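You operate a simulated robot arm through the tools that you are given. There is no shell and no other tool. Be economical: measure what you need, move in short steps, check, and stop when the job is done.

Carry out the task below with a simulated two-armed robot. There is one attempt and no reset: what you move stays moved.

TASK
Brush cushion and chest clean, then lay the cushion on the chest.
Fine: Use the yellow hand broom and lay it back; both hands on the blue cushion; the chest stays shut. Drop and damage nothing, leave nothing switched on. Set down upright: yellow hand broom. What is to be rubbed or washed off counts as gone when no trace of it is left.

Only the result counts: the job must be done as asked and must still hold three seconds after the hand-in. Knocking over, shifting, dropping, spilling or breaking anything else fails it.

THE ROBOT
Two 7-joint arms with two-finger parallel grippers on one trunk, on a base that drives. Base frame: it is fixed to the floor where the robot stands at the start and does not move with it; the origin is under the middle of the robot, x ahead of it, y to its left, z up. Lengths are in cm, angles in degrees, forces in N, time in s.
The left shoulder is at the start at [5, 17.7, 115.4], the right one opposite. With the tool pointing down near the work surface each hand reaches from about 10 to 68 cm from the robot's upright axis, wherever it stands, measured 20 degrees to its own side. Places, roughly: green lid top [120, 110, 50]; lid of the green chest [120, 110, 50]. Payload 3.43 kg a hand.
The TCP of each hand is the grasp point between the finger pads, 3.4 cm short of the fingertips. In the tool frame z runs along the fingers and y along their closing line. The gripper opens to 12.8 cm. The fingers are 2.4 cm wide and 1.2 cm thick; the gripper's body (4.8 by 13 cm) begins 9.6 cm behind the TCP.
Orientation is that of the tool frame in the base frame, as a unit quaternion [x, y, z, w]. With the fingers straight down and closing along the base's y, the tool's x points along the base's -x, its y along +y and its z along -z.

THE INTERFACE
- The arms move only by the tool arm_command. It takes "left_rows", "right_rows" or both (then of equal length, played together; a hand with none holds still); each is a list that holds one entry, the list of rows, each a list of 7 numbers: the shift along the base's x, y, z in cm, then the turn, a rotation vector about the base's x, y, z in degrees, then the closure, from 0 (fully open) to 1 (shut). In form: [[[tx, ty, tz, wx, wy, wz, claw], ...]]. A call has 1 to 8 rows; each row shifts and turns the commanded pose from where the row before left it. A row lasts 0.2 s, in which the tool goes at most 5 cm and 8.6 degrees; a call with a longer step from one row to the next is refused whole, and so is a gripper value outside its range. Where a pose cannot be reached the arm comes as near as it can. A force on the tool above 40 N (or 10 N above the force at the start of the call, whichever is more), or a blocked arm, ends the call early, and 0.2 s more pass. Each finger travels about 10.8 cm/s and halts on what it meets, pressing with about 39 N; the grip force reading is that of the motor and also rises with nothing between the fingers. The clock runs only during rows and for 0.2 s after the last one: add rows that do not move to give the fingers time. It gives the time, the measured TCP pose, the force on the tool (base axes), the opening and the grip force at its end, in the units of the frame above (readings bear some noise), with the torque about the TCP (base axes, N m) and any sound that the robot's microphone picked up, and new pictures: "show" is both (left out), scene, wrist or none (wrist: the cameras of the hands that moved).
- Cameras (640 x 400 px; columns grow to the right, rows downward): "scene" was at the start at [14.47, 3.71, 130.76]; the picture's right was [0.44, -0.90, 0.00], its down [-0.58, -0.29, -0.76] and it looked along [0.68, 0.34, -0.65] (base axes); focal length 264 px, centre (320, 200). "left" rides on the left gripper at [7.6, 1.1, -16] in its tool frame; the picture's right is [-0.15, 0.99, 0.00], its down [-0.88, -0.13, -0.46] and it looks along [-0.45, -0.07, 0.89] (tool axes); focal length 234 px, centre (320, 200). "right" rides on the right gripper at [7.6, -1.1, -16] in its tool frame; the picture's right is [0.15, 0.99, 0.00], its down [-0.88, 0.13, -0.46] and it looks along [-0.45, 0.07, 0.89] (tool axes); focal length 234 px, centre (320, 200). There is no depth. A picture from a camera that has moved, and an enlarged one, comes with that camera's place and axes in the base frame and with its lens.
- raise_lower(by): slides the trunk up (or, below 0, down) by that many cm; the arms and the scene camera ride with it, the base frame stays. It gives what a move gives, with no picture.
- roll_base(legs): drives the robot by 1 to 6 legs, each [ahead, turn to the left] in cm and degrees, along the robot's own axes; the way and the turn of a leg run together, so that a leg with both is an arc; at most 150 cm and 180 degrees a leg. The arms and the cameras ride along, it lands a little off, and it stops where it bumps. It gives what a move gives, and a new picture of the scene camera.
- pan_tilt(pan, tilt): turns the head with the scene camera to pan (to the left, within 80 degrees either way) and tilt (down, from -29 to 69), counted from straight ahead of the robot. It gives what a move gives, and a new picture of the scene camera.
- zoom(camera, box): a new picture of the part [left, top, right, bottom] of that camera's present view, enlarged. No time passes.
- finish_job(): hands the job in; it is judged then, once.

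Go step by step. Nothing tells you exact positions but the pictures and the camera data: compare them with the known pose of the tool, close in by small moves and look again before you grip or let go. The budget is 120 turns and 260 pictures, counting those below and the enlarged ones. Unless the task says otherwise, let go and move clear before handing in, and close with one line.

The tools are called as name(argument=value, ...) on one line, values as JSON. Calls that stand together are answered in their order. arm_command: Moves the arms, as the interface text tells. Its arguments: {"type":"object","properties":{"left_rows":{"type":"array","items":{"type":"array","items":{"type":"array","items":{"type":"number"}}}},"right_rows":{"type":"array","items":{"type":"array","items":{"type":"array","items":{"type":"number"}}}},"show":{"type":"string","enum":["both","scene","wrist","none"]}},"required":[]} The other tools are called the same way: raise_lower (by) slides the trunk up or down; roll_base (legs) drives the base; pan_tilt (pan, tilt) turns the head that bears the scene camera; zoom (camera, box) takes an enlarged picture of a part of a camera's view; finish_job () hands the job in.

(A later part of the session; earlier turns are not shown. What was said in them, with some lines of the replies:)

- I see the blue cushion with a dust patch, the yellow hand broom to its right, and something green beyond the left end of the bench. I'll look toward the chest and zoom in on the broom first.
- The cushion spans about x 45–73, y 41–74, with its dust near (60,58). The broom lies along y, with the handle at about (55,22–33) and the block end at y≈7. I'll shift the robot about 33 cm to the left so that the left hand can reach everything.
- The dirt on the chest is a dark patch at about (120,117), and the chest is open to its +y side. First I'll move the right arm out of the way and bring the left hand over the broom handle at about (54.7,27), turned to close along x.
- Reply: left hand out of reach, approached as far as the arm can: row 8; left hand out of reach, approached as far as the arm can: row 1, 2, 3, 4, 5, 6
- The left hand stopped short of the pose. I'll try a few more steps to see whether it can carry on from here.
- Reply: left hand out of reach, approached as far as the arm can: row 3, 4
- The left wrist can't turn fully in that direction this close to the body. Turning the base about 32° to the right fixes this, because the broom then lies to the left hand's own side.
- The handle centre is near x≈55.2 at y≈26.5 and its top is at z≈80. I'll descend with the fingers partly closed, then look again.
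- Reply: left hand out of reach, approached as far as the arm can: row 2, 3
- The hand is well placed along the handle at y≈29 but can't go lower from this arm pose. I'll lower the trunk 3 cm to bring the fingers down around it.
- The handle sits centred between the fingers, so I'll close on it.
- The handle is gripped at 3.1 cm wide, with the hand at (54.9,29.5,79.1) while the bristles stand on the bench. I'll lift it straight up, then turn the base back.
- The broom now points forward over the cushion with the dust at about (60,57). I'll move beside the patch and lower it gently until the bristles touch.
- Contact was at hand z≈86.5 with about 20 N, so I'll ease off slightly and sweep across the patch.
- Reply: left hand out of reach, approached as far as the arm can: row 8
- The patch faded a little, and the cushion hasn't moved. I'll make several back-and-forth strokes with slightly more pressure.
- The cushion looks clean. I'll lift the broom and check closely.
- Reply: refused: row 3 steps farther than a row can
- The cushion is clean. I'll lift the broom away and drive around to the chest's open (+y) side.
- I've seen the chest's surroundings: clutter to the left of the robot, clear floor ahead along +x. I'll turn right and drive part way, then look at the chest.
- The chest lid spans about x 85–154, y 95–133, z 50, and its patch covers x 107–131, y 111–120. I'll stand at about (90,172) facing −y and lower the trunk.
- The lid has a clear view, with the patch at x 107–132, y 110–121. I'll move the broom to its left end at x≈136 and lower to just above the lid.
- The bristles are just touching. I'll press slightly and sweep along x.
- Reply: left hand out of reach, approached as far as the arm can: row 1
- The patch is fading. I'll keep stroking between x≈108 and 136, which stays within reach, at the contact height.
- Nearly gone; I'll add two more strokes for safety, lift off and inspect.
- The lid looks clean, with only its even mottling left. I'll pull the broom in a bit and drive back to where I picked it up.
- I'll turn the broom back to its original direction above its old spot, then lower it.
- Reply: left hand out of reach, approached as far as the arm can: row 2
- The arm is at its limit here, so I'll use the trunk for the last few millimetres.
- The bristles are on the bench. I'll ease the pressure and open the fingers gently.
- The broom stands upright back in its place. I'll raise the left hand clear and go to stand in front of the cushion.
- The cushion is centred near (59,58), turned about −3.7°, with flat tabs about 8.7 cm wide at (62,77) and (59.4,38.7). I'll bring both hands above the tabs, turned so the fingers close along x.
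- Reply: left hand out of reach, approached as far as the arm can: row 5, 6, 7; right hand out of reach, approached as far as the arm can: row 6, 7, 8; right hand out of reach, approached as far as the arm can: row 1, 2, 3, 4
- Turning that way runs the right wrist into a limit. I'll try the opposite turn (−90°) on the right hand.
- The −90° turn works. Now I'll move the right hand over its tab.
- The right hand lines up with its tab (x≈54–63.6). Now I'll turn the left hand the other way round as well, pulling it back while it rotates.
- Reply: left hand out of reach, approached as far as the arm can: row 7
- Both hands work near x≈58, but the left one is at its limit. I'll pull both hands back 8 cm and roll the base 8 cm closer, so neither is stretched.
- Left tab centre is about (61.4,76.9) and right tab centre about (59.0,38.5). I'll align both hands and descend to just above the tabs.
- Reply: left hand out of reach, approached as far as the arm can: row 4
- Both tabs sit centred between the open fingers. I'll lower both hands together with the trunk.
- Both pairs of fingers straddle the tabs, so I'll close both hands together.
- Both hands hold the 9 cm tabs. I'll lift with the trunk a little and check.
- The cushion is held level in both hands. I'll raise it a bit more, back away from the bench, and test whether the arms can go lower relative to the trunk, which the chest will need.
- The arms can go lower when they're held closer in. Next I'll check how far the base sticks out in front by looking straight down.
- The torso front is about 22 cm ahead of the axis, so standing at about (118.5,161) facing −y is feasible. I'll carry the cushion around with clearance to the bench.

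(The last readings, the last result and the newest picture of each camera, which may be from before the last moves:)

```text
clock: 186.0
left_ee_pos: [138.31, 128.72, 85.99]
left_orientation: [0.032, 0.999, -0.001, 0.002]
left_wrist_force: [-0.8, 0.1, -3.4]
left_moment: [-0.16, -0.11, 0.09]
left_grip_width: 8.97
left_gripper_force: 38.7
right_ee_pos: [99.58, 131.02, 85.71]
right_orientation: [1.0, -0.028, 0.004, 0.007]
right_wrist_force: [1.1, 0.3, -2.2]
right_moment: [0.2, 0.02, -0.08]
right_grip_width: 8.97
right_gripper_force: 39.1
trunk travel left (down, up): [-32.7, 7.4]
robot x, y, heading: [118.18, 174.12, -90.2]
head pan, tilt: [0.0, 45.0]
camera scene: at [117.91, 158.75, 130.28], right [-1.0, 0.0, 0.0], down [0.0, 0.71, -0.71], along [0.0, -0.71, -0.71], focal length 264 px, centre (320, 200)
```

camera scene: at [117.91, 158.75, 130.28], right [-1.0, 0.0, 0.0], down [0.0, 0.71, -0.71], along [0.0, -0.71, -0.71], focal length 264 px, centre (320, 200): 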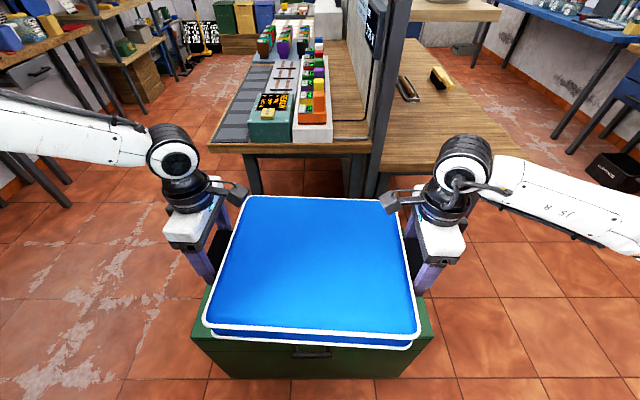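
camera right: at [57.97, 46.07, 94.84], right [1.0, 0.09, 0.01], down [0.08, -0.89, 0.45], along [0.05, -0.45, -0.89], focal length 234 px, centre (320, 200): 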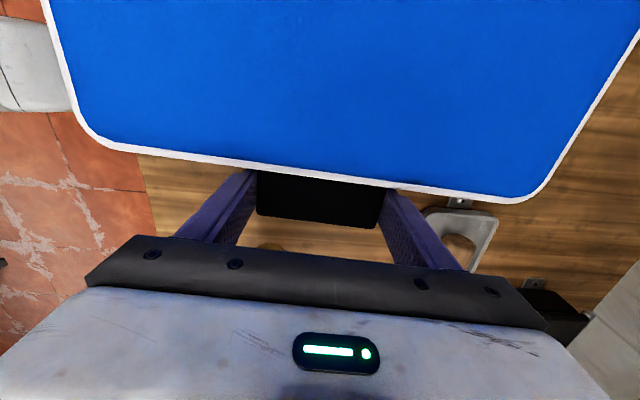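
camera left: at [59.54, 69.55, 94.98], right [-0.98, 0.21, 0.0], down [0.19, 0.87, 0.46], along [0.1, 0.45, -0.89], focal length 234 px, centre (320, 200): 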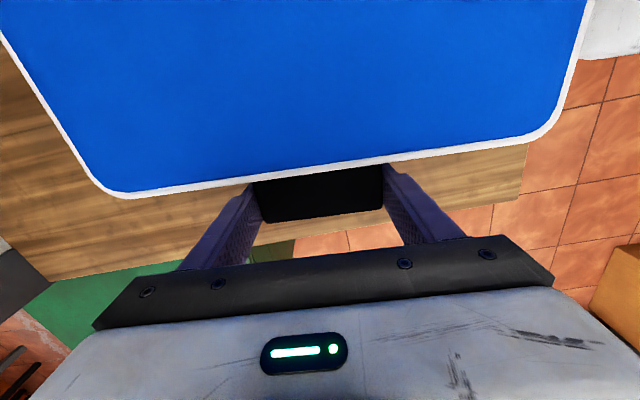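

The cushion is above the chest front with everything clear. I'll advance 12 cm so its centre comes over the lid.

roll_base(legs=[[12, 0]])

raise_lower(by=-22)

pan_tilt(pan=0, tilt=55)

```text
clock: 187.2
left_ee_pos: [138.41, 116.77, 85.86]
left_orientation: [0.033, 0.999, 0.001, 0.002]
left_wrist_force: [-1.2, 0.4, -2.7]
left_moment: [-0.07, -0.07, 0.3]
left_grip_width: 8.98
left_gripper_force: 39.0
right_ee_pos: [99.62, 119.1, 85.88]
right_orientation: [1.0, -0.028, 0.004, 0.005]
right_wrist_force: [1.1, 0.3, -3.0]
right_moment: [0.13, 0.05, -0.18]
right_grip_width: 8.99
right_gripper_force: 38.8
trunk travel left (down, up): [-32.7, 7.4]
robot x, y, heading: [117.98, 161.69, -90.3]
head pan, tilt: [0.0, 45.0]
camera scene: at [117.9, 146.73, 130.26], right [-1.0, 0.0, 0.0], down [0.0, 0.71, -0.71], along [0.0, -0.71, -0.71], focal length 264 px, centre (320, 200)
```

scene: 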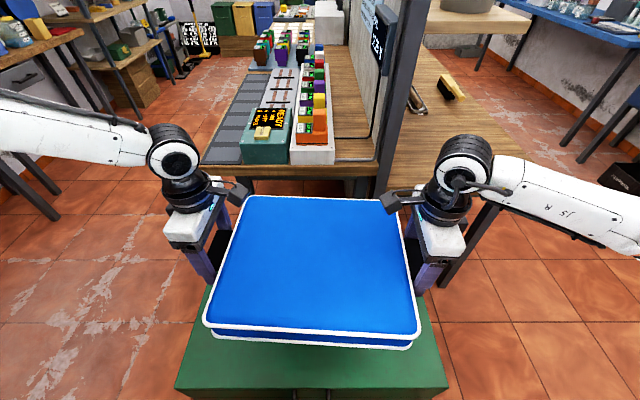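

```text
clock: 189.6
left_ee_pos: [138.31, 116.72, 64.05]
left_orientation: [0.033, 0.999, 0.0, 0.002]
left_wrist_force: [-0.8, -0.1, -3.4]
left_moment: [-0.1, -0.03, 0.28]
left_grip_width: 8.96
left_gripper_force: 39.2
right_ee_pos: [99.71, 119.22, 63.73]
right_orientation: [1.0, -0.029, 0.005, 0.007]
right_wrist_force: [1.8, 0.8, -2.4]
right_moment: [0.13, 0.04, -0.19]
right_grip_width: 8.97
right_gripper_force: 38.9
trunk travel left (down, up): [-10.7, 29.4]
robot x, y, heading: [117.9, 162.24, -89.9]
head pan, tilt: [0.0, 45.0]
```

```text
clock: 190.3
left_ee_pos: [138.3, 116.83, 64.04]
left_orientation: [0.033, 0.999, 0.0, 0.002]
left_wrist_force: [-1.0, -0.2, -3.3]
left_moment: [-0.11, -0.02, 0.39]
left_grip_width: 8.97
left_gripper_force: 38.8
right_ee_pos: [99.64, 119.12, 63.83]
right_orientation: [1.0, -0.029, 0.004, 0.007]
right_wrist_force: [0.6, 0.5, -2.8]
right_moment: [0.12, 0.02, -0.3]
right_grip_width: 8.98
right_gripper_force: 38.5
trunk travel left (down, up): [-10.7, 29.4]
robot x, y, heading: [118.14, 162.25, -90.0]
head pan, tilt: [0.0, 55.0]
camera scene: at [117.9, 147.74, 106.94], right [-1.0, 0.0, 0.0], down [0.0, 0.82, -0.57], along [0.0, -0.57, -0.82], focal length 264 px, centre (320, 200)
```

scene: 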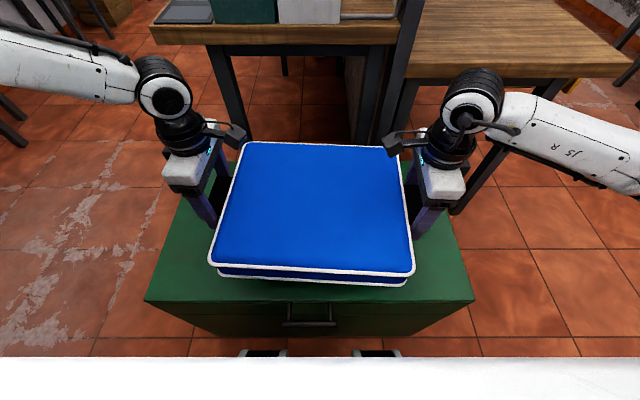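

The cushion centre is at y≈118.5 with its front flush with the lid edge, so it must go about 4 cm further. I'll drive 2 cm ahead and extend both arms by 2 cm.

roll_base(legs=[[2, 0]])

arm_command(left_rows=[[[0, -1, 0, 0, 0, 0, 1], [0, -1, 0, 0, 0, 0, 1], [0, 0, 0, 0, 0, 0, 1]]], right_rows=[[[0, -1, 0, 0, 0, 0, 1], [0, -1, 0, 0, 0, 0, 1], [0, 0, 0, 0, 0, 0, 1]]], show="scene")

```text
clock: 191.1
left_ee_pos: [138.26, 116.28, 63.94]
left_orientation: [0.031, 1.0, 0.0, 0.002]
left_wrist_force: [-0.4, -0.4, -2.5]
left_moment: [-0.12, 0.07, 0.02]
left_grip_width: 8.98
left_gripper_force: 38.1
right_ee_pos: [99.63, 118.56, 63.76]
right_orientation: [1.0, -0.029, 0.005, 0.006]
right_wrist_force: [0.0, 0.1, -2.8]
right_moment: [0.15, -0.15, -0.02]
right_grip_width: 8.97
right_gripper_force: 39.8
trunk travel left (down, up): [-10.7, 29.4]
robot x, y, heading: [118.11, 161.53, -89.9]
head pan, tilt: [0.0, 55.0]
stopped in leg 1: the robot was blocked; the commanded pose is now the measured one
camera scene: at [117.9, 147.2, 106.94], right [-1.0, 0.0, 0.0], down [0.0, 0.82, -0.57], along [0.0, -0.57, -0.82], focal length 264 px, centre (320, 200)
```

scene: 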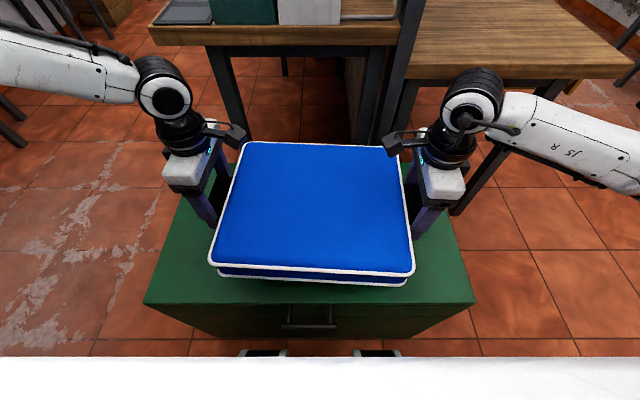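

```text
clock: 191.9
left_ee_pos: [138.32, 114.31, 64.12]
left_orientation: [0.031, 1.0, 0.0, 0.0]
left_wrist_force: [-4.3, -3.6, -2.8]
left_moment: [1.35, -0.88, 1.17]
left_grip_width: 9.01
left_gripper_force: 38.9
right_ee_pos: [99.71, 116.42, 63.83]
right_orientation: [1.0, -0.027, 0.004, 0.008]
right_wrist_force: [4.8, 3.9, -1.5]
right_moment: [-1.38, 0.47, 0.42]
right_grip_width: 8.99
right_gripper_force: 38.7
trunk travel left (down, up): [-10.7, 29.4]
robot x, y, heading: [118.07, 161.28, -90.4]
head pan, tilt: [0.0, 55.0]
camera scene: at [117.9, 147.2, 106.94], right [-1.0, 0.0, 0.0], down [0.0, 0.82, -0.57], along [0.0, -0.57, -0.82], focal length 264 px, centre (320, 200)
```

scene: 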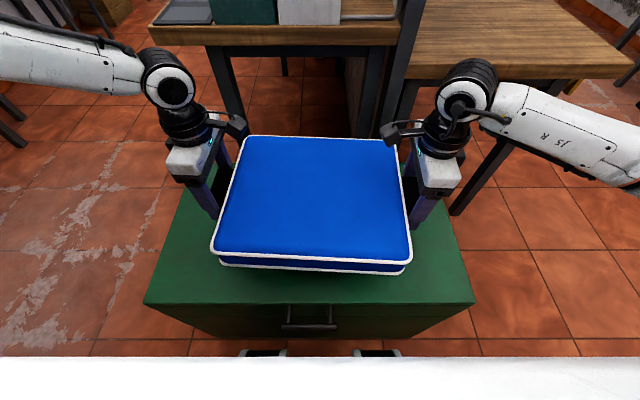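

The base just touched the chest front, so I'll back off 1 cm. Then I'll extend the arms 2 cm more, checking that the hands still reach.

roll_base(legs=[[-1, 0]])

arm_command(left_rows=[[[0, -0.7, 0, 0, 0, 0, 1], [0, -0.7, 0, 0, 0, 0, 1], [0, -0.6, 0, 0, 0, 0, 1], [0, 0, 0, 0, 0, 0, 1]]], right_rows=[[[0, -0.7, 0, 0, 0, 0, 1], [0, -0.7, 0, 0, 0, 0, 1], [0, -0.6, 0, 0, 0, 0, 1], [0, 0, 0, 0, 0, 0, 1]]], show="scene")

```text
clock: 192.6
left_ee_pos: [138.34, 115.3, 64.14]
left_orientation: [0.032, 0.999, -0.002, 0.0]
left_wrist_force: [-6.6, -5.7, -4.9]
left_moment: [1.9, -0.55, 1.58]
left_grip_width: 8.97
left_gripper_force: 38.7
right_ee_pos: [99.67, 117.7, 63.99]
right_orientation: [1.0, -0.027, 0.005, 0.007]
right_wrist_force: [6.7, 6.6, -1.7]
right_moment: [-1.93, -0.12, 0.69]
right_grip_width: 8.99
right_gripper_force: 38.9
trunk travel left (down, up): [-10.7, 29.4]
robot x, y, heading: [118.26, 162.33, -90.0]
head pan, tilt: [0.0, 55.0]
camera scene: at [117.9, 148.2, 106.94], right [-1.0, 0.0, 0.0], down [0.0, 0.82, -0.57], along [0.0, -0.57, -0.82], focal length 264 px, centre (320, 200)
```

scene: 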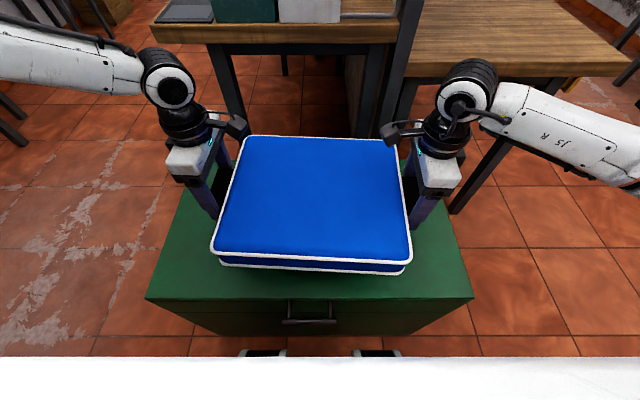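

```text
clock: 193.6
left_ee_pos: [138.84, 113.78, 64.8]
left_orientation: [0.03, 1.0, -0.004, -0.005]
left_wrist_force: [-24.8, -7.8, -6.3]
left_moment: [0.8, -0.73, 2.24]
left_grip_width: 9.03
left_gripper_force: 39.1
left hand out of reach, approached as far as the arm can: row 1, 2, 3
right_ee_pos: [100.0, 115.57, 63.92]
right_orientation: [1.0, -0.025, 0.01, 0.007]
right_wrist_force: [25.9, 9.2, 0.0]
right_moment: [-0.9, -0.41, 1.39]
right_grip_width: 8.97
right_gripper_force: 39.3
trunk travel left (down, up): [-10.7, 29.4]
robot x, y, heading: [117.98, 162.39, -90.3]
head pan, tilt: [0.0, 55.0]
camera scene: at [117.9, 148.2, 106.94], right [-1.0, 0.0, 0.0], down [0.0, 0.82, -0.57], along [0.0, -0.57, -0.82], focal length 264 px, centre (320, 200)
```

scene: 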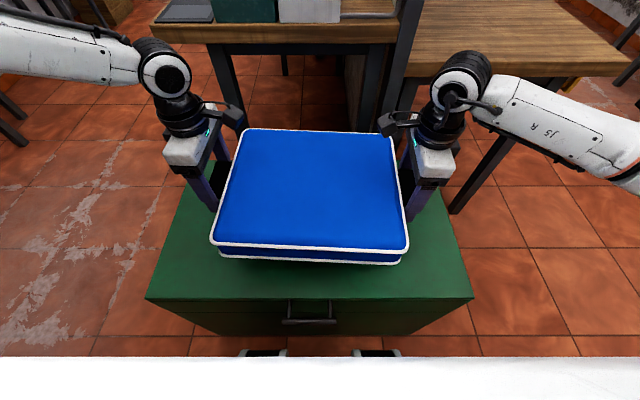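

The left arm reached its limit and pulled on the cushion. I'll move both hands back slightly to relax the tension.

arm_command(left_rows=[[[-0.2, 0.7, -0.4, 0, 0, 0, 1], [-0.2, 0.7, -0.4, 0, 0, 0, 1], [0, 0, 0, 0, 0, 0, 1]]], right_rows=[[[0, 1, 0, 0, 0, 0, 1], [0, 1, 0, 0, 0, 0, 1], [0, 0, 0, 0, 0, 0, 1]]], show="none")

```text
clock: 194.4
left_ee_pos: [138.37, 115.31, 63.93]
left_orientation: [0.033, 0.999, -0.003, -0.004]
left_wrist_force: [-18.7, 3.9, 1.5]
left_moment: [-1.2, 0.94, -0.43]
left_grip_width: 8.96
left_gripper_force: 39.4
right_ee_pos: [99.72, 117.5, 63.73]
right_orientation: [1.0, -0.029, 0.004, 0.007]
right_wrist_force: [18.4, -3.3, -8.4]
right_moment: [1.33, 1.13, -0.22]
right_grip_width: 8.99
right_gripper_force: 39.1
trunk travel left (down, up): [-10.7, 29.4]
robot x, y, heading: [117.93, 162.41, -90.2]
head pan, tilt: [0.0, 55.0]
```

arm_command(left_rows=[[[-0.2, 0, 0.1, 0, 0, 0, 1], [0, 0, 0, 0, 0, 0, 1]]], right_rows=[[[0.15, 0, 0, 0, 0, 0, 1], [0, 0, 0, 0, 0, 0, 1]]], show="none")

roll_base(legs=[[0.6, 0]])

```text
clock: 195.0
left_ee_pos: [138.5, 115.32, 63.89]
left_orientation: [0.03, 1.0, -0.004, -0.001]
left_wrist_force: [-7.0, 1.5, -0.7]
left_moment: [-2.09, 1.08, -0.34]
left_grip_width: 8.99
left_gripper_force: 38.9
right_ee_pos: [99.8, 117.52, 63.85]
right_orientation: [0.999, -0.031, 0.005, 0.006]
right_wrist_force: [6.3, -2.2, -4.2]
right_moment: [2.15, -0.44, -0.34]
right_grip_width: 9.0
right_gripper_force: 38.7
trunk travel left (down, up): [-10.7, 29.4]
robot x, y, heading: [117.96, 162.32, -89.7]
head pan, tilt: [0.0, 55.0]
```

```text
clock: 195.8
left_ee_pos: [138.61, 114.73, 63.92]
left_orientation: [0.03, 1.0, -0.002, 0.0]
left_wrist_force: [-0.7, 1.2, -2.6]
left_moment: [-2.51, 0.69, 0.04]
left_grip_width: 8.97
left_gripper_force: 38.7
right_ee_pos: [99.85, 116.84, 63.84]
right_orientation: [1.0, -0.028, 0.004, 0.006]
right_wrist_force: [1.2, -1.2, -3.2]
right_moment: [2.5, -0.68, -0.62]
right_grip_width: 8.98
right_gripper_force: 39.2
trunk travel left (down, up): [-10.7, 29.4]
robot x, y, heading: [118.0, 161.93, -90.1]
head pan, tilt: [0.0, 55.0]
camera scene: at [117.9, 147.6, 106.94], right [-1.0, 0.0, 0.0], down [0.0, 0.82, -0.57], along [0.0, -0.57, -0.82], focal length 264 px, centre (320, 200)
```

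scene: 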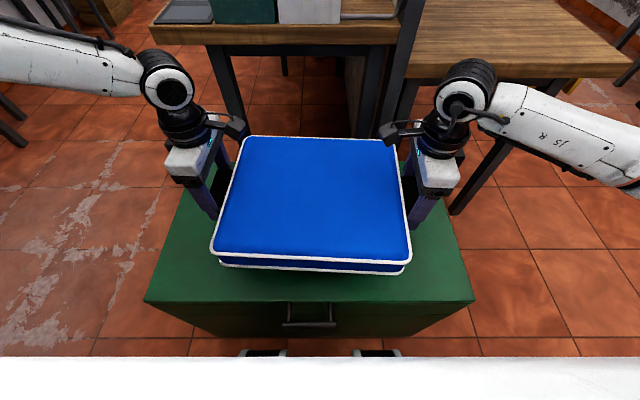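

The tension is relieved. I'll lower with the trunk to just above the lid.

raise_lower(by=-8)

zoom(camera="scene", box=[130, 110, 490, 335])

```text
clock: 196.9
left_ee_pos: [138.52, 114.8, 55.93]
left_orientation: [0.031, 1.0, -0.001, 0.002]
left_wrist_force: [-1.1, -0.5, -3.2]
left_moment: [-0.09, -0.03, 0.08]
left_grip_width: 8.94
left_gripper_force: 39.2
right_ee_pos: [99.88, 116.96, 55.94]
right_orientation: [1.0, -0.029, 0.004, 0.005]
right_wrist_force: [0.3, 0.6, -2.2]
right_moment: [0.09, -0.03, -0.02]
right_grip_width: 8.96
right_gripper_force: 39.4
trunk travel left (down, up): [-2.7, 37.4]
robot x, y, heading: [117.86, 162.15, -89.8]
head pan, tilt: [0.0, 55.0]
```

```text
1.78 times, centred on (310, 222) of scene
camera zoom: at [117.9, 147.61, 98.94], right [-1.0, 0.0, 0.0], down [0.0, 0.82, -0.57], along [0.0, -0.57, -0.82], focal length 469 px, centre (338, 160)
```

zoom: 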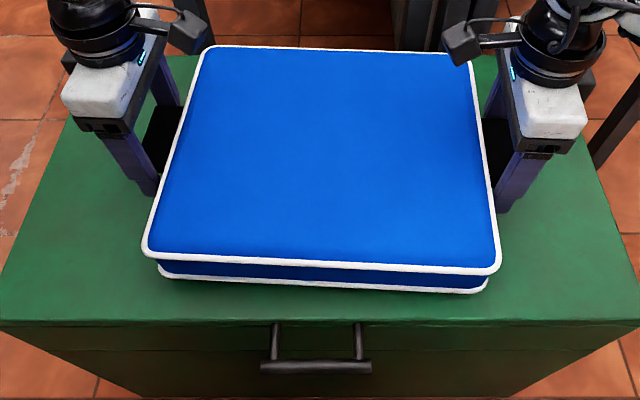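

raise_lower(by=-0.7)

raise_lower(by=-0.3)

```text
clock: 197.5
left_ee_pos: [138.62, 114.81, 55.18]
left_orientation: [0.03, 1.0, -0.002, 0.0]
left_wrist_force: [-1.0, -0.8, -2.7]
left_moment: [-0.03, -0.05, 0.17]
left_grip_width: 8.98
left_gripper_force: 39.0
right_ee_pos: [99.78, 117.0, 55.1]
right_orientation: [1.0, -0.028, 0.005, 0.006]
right_wrist_force: [0.9, 0.4, -2.6]
right_moment: [0.03, 0.01, 0.01]
right_grip_width: 8.98
right_gripper_force: 38.5
trunk travel left (down, up): [-2.0, 38.1]
robot x, y, heading: [118.06, 162.2, -89.9]
head pan, tilt: [0.0, 55.0]
```

```text
clock: 198.0
left_ee_pos: [138.53, 114.7, 54.8]
left_orientation: [0.029, 1.0, -0.002, 0.001]
left_wrist_force: [-2.1, -0.8, -2.9]
left_moment: [0.04, -0.02, 0.2]
left_grip_width: 8.99
left_gripper_force: 38.5
right_ee_pos: [99.8, 116.95, 54.77]
right_orientation: [1.0, -0.028, 0.004, 0.006]
right_wrist_force: [0.9, 0.6, -3.1]
right_moment: [-0.04, 0.01, -0.01]
right_grip_width: 8.99
right_gripper_force: 38.9
trunk travel left (down, up): [-1.7, 38.4]
robot x, y, heading: [117.56, 161.74, -89.9]
head pan, tilt: [0.0, 55.0]
```

raise_lower(by=-0.3)

raise_lower(by=-0.3)

```text
clock: 198.5
left_ee_pos: [138.53, 114.8, 54.82]
left_orientation: [0.03, 1.0, -0.003, 0.002]
left_wrist_force: [0.0, 0.7, 10.3]
left_moment: [1.82, -0.82, 0.1]
left_grip_width: 8.97
left_gripper_force: 39.2
right_ee_pos: [99.83, 116.88, 54.67]
right_orientation: [1.0, -0.029, 0.004, 0.006]
right_wrist_force: [-1.0, 0.8, 1.5]
right_moment: [0.84, -0.72, 0.06]
right_grip_width: 8.98
right_gripper_force: 38.9
trunk travel left (down, up): [-1.4, 38.7]
robot x, y, heading: [118.3, 162.36, -90.2]
head pan, tilt: [0.0, 55.0]
```

```text
clock: 199.1
left_ee_pos: [138.56, 114.88, 54.68]
left_orientation: [0.029, 1.0, -0.004, 0.0]
left_wrist_force: [2.1, 3.1, 28.3]
left_moment: [1.73, -0.87, 0.21]
left_grip_width: 8.99
left_gripper_force: 39.3
right_ee_pos: [99.73, 117.02, 54.46]
right_orientation: [1.0, -0.029, 0.004, 0.008]
right_wrist_force: [-1.4, -1.2, 14.5]
right_moment: [2.38, -0.55, -0.1]
right_grip_width: 9.01
right_gripper_force: 39.0
trunk travel left (down, up): [-1.1, 39.0]
robot x, y, heading: [118.01, 161.86, -90.3]
head pan, tilt: [0.0, 55.0]
```

The cushion rests on the lid. I'll ease off and open both hands.

raise_lower(by=0.2)

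arm_command(left_rows=[[[0, 0, 0, 0, 0, 0, 0.28], [0, 0, 0, 0, 0, 0, 0.15], [0, 0, 0, 0, 0, 0, 0], [0, 0, 0, 0, 0, 0, 0], [0, 0, 0, 0, 0, 0, 0]]], right_rows=[[[0, 0, 0, 0, 0, 0, 0.28], [0, 0, 0, 0, 0, 0, 0.15], [0, 0, 0, 0, 0, 0, 0], [0, 0, 0, 0, 0, 0, 0], [0, 0, 0, 0, 0, 0, 0]]], show="both")

```text
clock: 199.6
left_ee_pos: [138.62, 114.76, 54.65]
left_orientation: [0.03, 1.0, -0.004, 0.001]
left_wrist_force: [2.0, 2.5, 22.8]
left_moment: [-0.58, -0.42, 0.52]
left_grip_width: 8.96
left_gripper_force: 39.2
right_ee_pos: [99.63, 116.95, 54.55]
right_orientation: [1.0, -0.029, 0.004, 0.008]
right_wrist_force: [-0.9, -0.6, 5.4]
right_moment: [0.23, -0.48, -0.25]
right_grip_width: 8.97
right_gripper_force: 39.0
trunk travel left (down, up): [-1.3, 38.8]
robot x, y, heading: [118.07, 161.84, -90.0]
head pan, tilt: [0.0, 55.0]
```

```text
clock: 200.8
left_ee_pos: [138.54, 114.84, 54.61]
left_orientation: [0.031, 1.0, -0.002, 0.001]
left_wrist_force: [0.4, -0.4, -0.6]
left_moment: [-0.03, 0.02, 0.03]
left_grip_width: 12.81
left_gripper_force: 0.1
right_ee_pos: [99.91, 116.96, 54.47]
right_orientation: [1.0, -0.029, 0.004, 0.005]
right_wrist_force: [-0.5, 0.3, -0.8]
right_moment: [0.01, 0.05, 0.0]
right_grip_width: 12.8
right_gripper_force: 0.0
trunk travel left (down, up): [-1.3, 38.8]
robot x, y, heading: [118.12, 162.12, -90.4]
head pan, tilt: [0.0, 55.0]
camera scene: at [117.9, 147.64, 97.55], right [-1.0, 0.0, 0.0], down [0.0, 0.82, -0.57], along [0.0, -0.57, -0.82], focal length 264 px, centre (320, 200)
camera right: at [107.39, 117.85, 70.49], right [0.09, -1.0, 0.01], down [-0.89, -0.07, 0.45], along [-0.45, -0.05, -0.89], focal length 234 px, centre (320, 200)
camera left: at [131.07, 116.32, 70.52], right [0.21, 0.98, 0.0], down [0.87, -0.18, 0.46], along [0.45, -0.1, -0.89], focal length 234 px, centre (320, 200)
```

scene: 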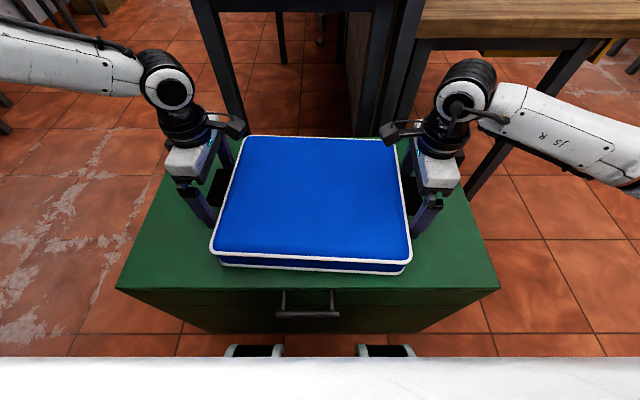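
right: 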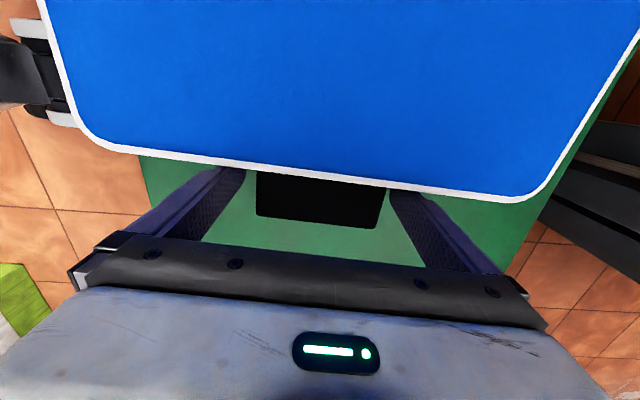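
left: 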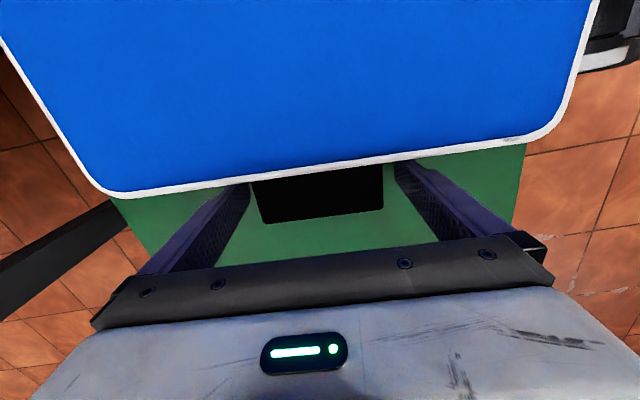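

Both tabs are free. I'll raise the trunk straight up and take a final look.

raise_lower(by=25)

roll_base(legs=[[-30, 0]])

zoom(camera="scene", box=[120, 0, 520, 250])

```text
clock: 203.4
left_ee_pos: [138.66, 114.85, 79.54]
left_orientation: [0.031, 1.0, -0.002, 0.001]
left_wrist_force: [-0.5, -0.3, 0.1]
left_moment: [-0.01, 0.05, -0.02]
left_grip_width: 12.83
left_gripper_force: 0.1
right_ee_pos: [99.85, 117.04, 79.35]
right_orientation: [1.0, -0.029, 0.004, 0.006]
right_wrist_force: [0.1, -1.2, 0.1]
right_moment: [0.01, 0.02, -0.02]
right_grip_width: 12.81
right_gripper_force: 0.0
trunk travel left (down, up): [-26.3, 13.8]
robot x, y, heading: [118.27, 161.83, -90.2]
head pan, tilt: [0.0, 55.0]
```

```text
clock: 205.4
left_ee_pos: [138.54, 144.66, 79.55]
left_orientation: [0.031, 1.0, -0.002, 0.0]
left_wrist_force: [0.5, 2.0, 0.2]
left_moment: [-0.03, -0.02, 0.01]
left_grip_width: 12.82
left_gripper_force: 0.0
right_ee_pos: [99.71, 146.82, 79.45]
right_orientation: [1.0, -0.029, 0.003, 0.006]
right_wrist_force: [1.2, 0.4, -0.5]
right_moment: [0.01, -0.02, -0.02]
right_grip_width: 12.8
right_gripper_force: 0.0
trunk travel left (down, up): [-26.3, 13.8]
robot x, y, heading: [118.23, 191.89, -90.1]
head pan, tilt: [0.0, 55.0]
camera scene: at [117.97, 177.58, 122.55], right [-1.0, 0.0, 0.0], down [0.0, 0.82, -0.57], along [0.0, -0.57, -0.82], focal length 264 px, centre (320, 200)
```

scene: 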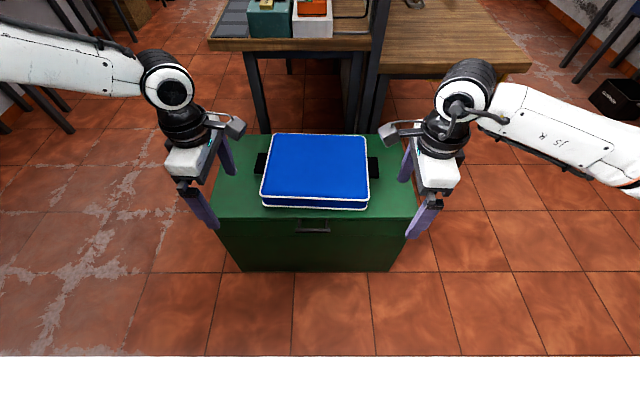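

```text
1.60 times, centred on (320, 125) of scene
camera zoom: at [117.97, 177.58, 122.55], right [-1.0, 0.0, 0.0], down [0.0, 0.82, -0.57], along [0.0, -0.57, -0.82], focal length 422 px, centre (320, 320)
```

zoom: 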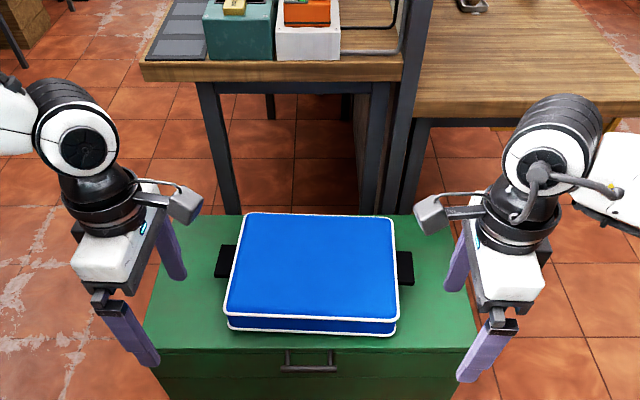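

The cushion lies on the shut chest, clear of both hands. I'll take one last look at the broom.

pan_tilt(pan=-15, tilt=20)

zoom(camera="scene", box=[200, 80, 480, 255])

```text
clock: 206.4
left_ee_pos: [138.4, 144.65, 79.63]
left_orientation: [0.031, 1.0, -0.002, 0.0]
left_wrist_force: [0.2, 0.4, 0.7]
left_moment: [0.02, 0.0, -0.01]
left_grip_width: 12.81
left_gripper_force: 0.0
right_ee_pos: [99.79, 146.89, 79.49]
right_orientation: [1.0, -0.029, 0.004, 0.006]
right_wrist_force: [-0.7, -0.8, -0.5]
right_moment: [0.04, 0.0, -0.04]
right_grip_width: 12.78
right_gripper_force: 0.0
trunk travel left (down, up): [-26.3, 13.8]
robot x, y, heading: [117.98, 192.01, -90.2]
head pan, tilt: [-15.0, 20.0]
camera scene: at [115.55, 175.77, 127.75], right [-0.96, 0.26, 0.0], down [0.09, 0.33, -0.94], along [-0.25, -0.91, -0.34], focal length 264 px, centre (320, 200)
```

scene: 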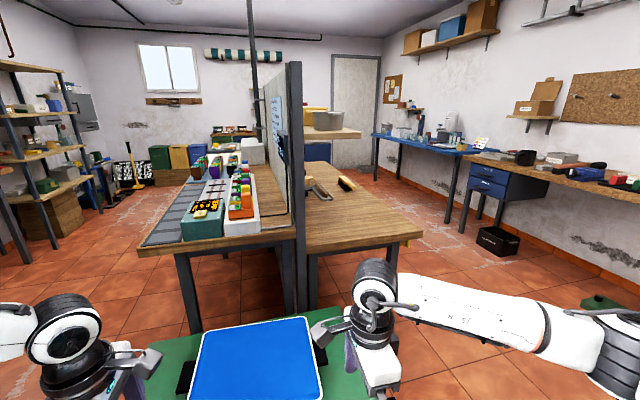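

```text
2.29 times, centred on (340, 168) of scene
camera zoom: at [115.55, 175.77, 127.75], right [-0.96, 0.26, 0.0], down [0.09, 0.33, -0.94], along [-0.25, -0.91, -0.34], focal length 603 px, centre (274, 274)
```

zoom: 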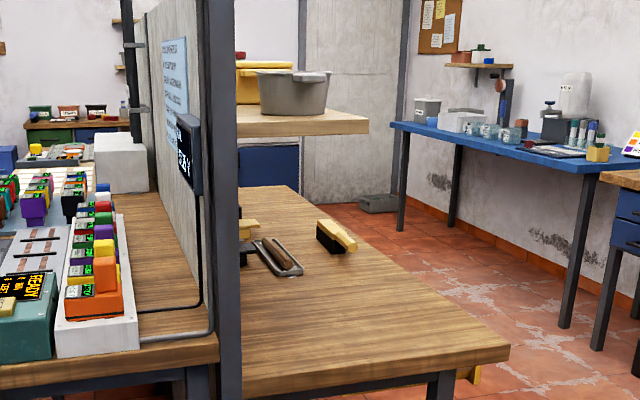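

The broom stands upright on the bench and the cushion is on the chest, so I'm handing in.

finish_job()

```text
The job is handed in.
```

I brushed the cushion and the chest lid clean, stood the yellow broom back upright in its place, and laid the cushion on the shut chest with both hands. The base lightly touched the chest front once during the approach, with no visible shift.
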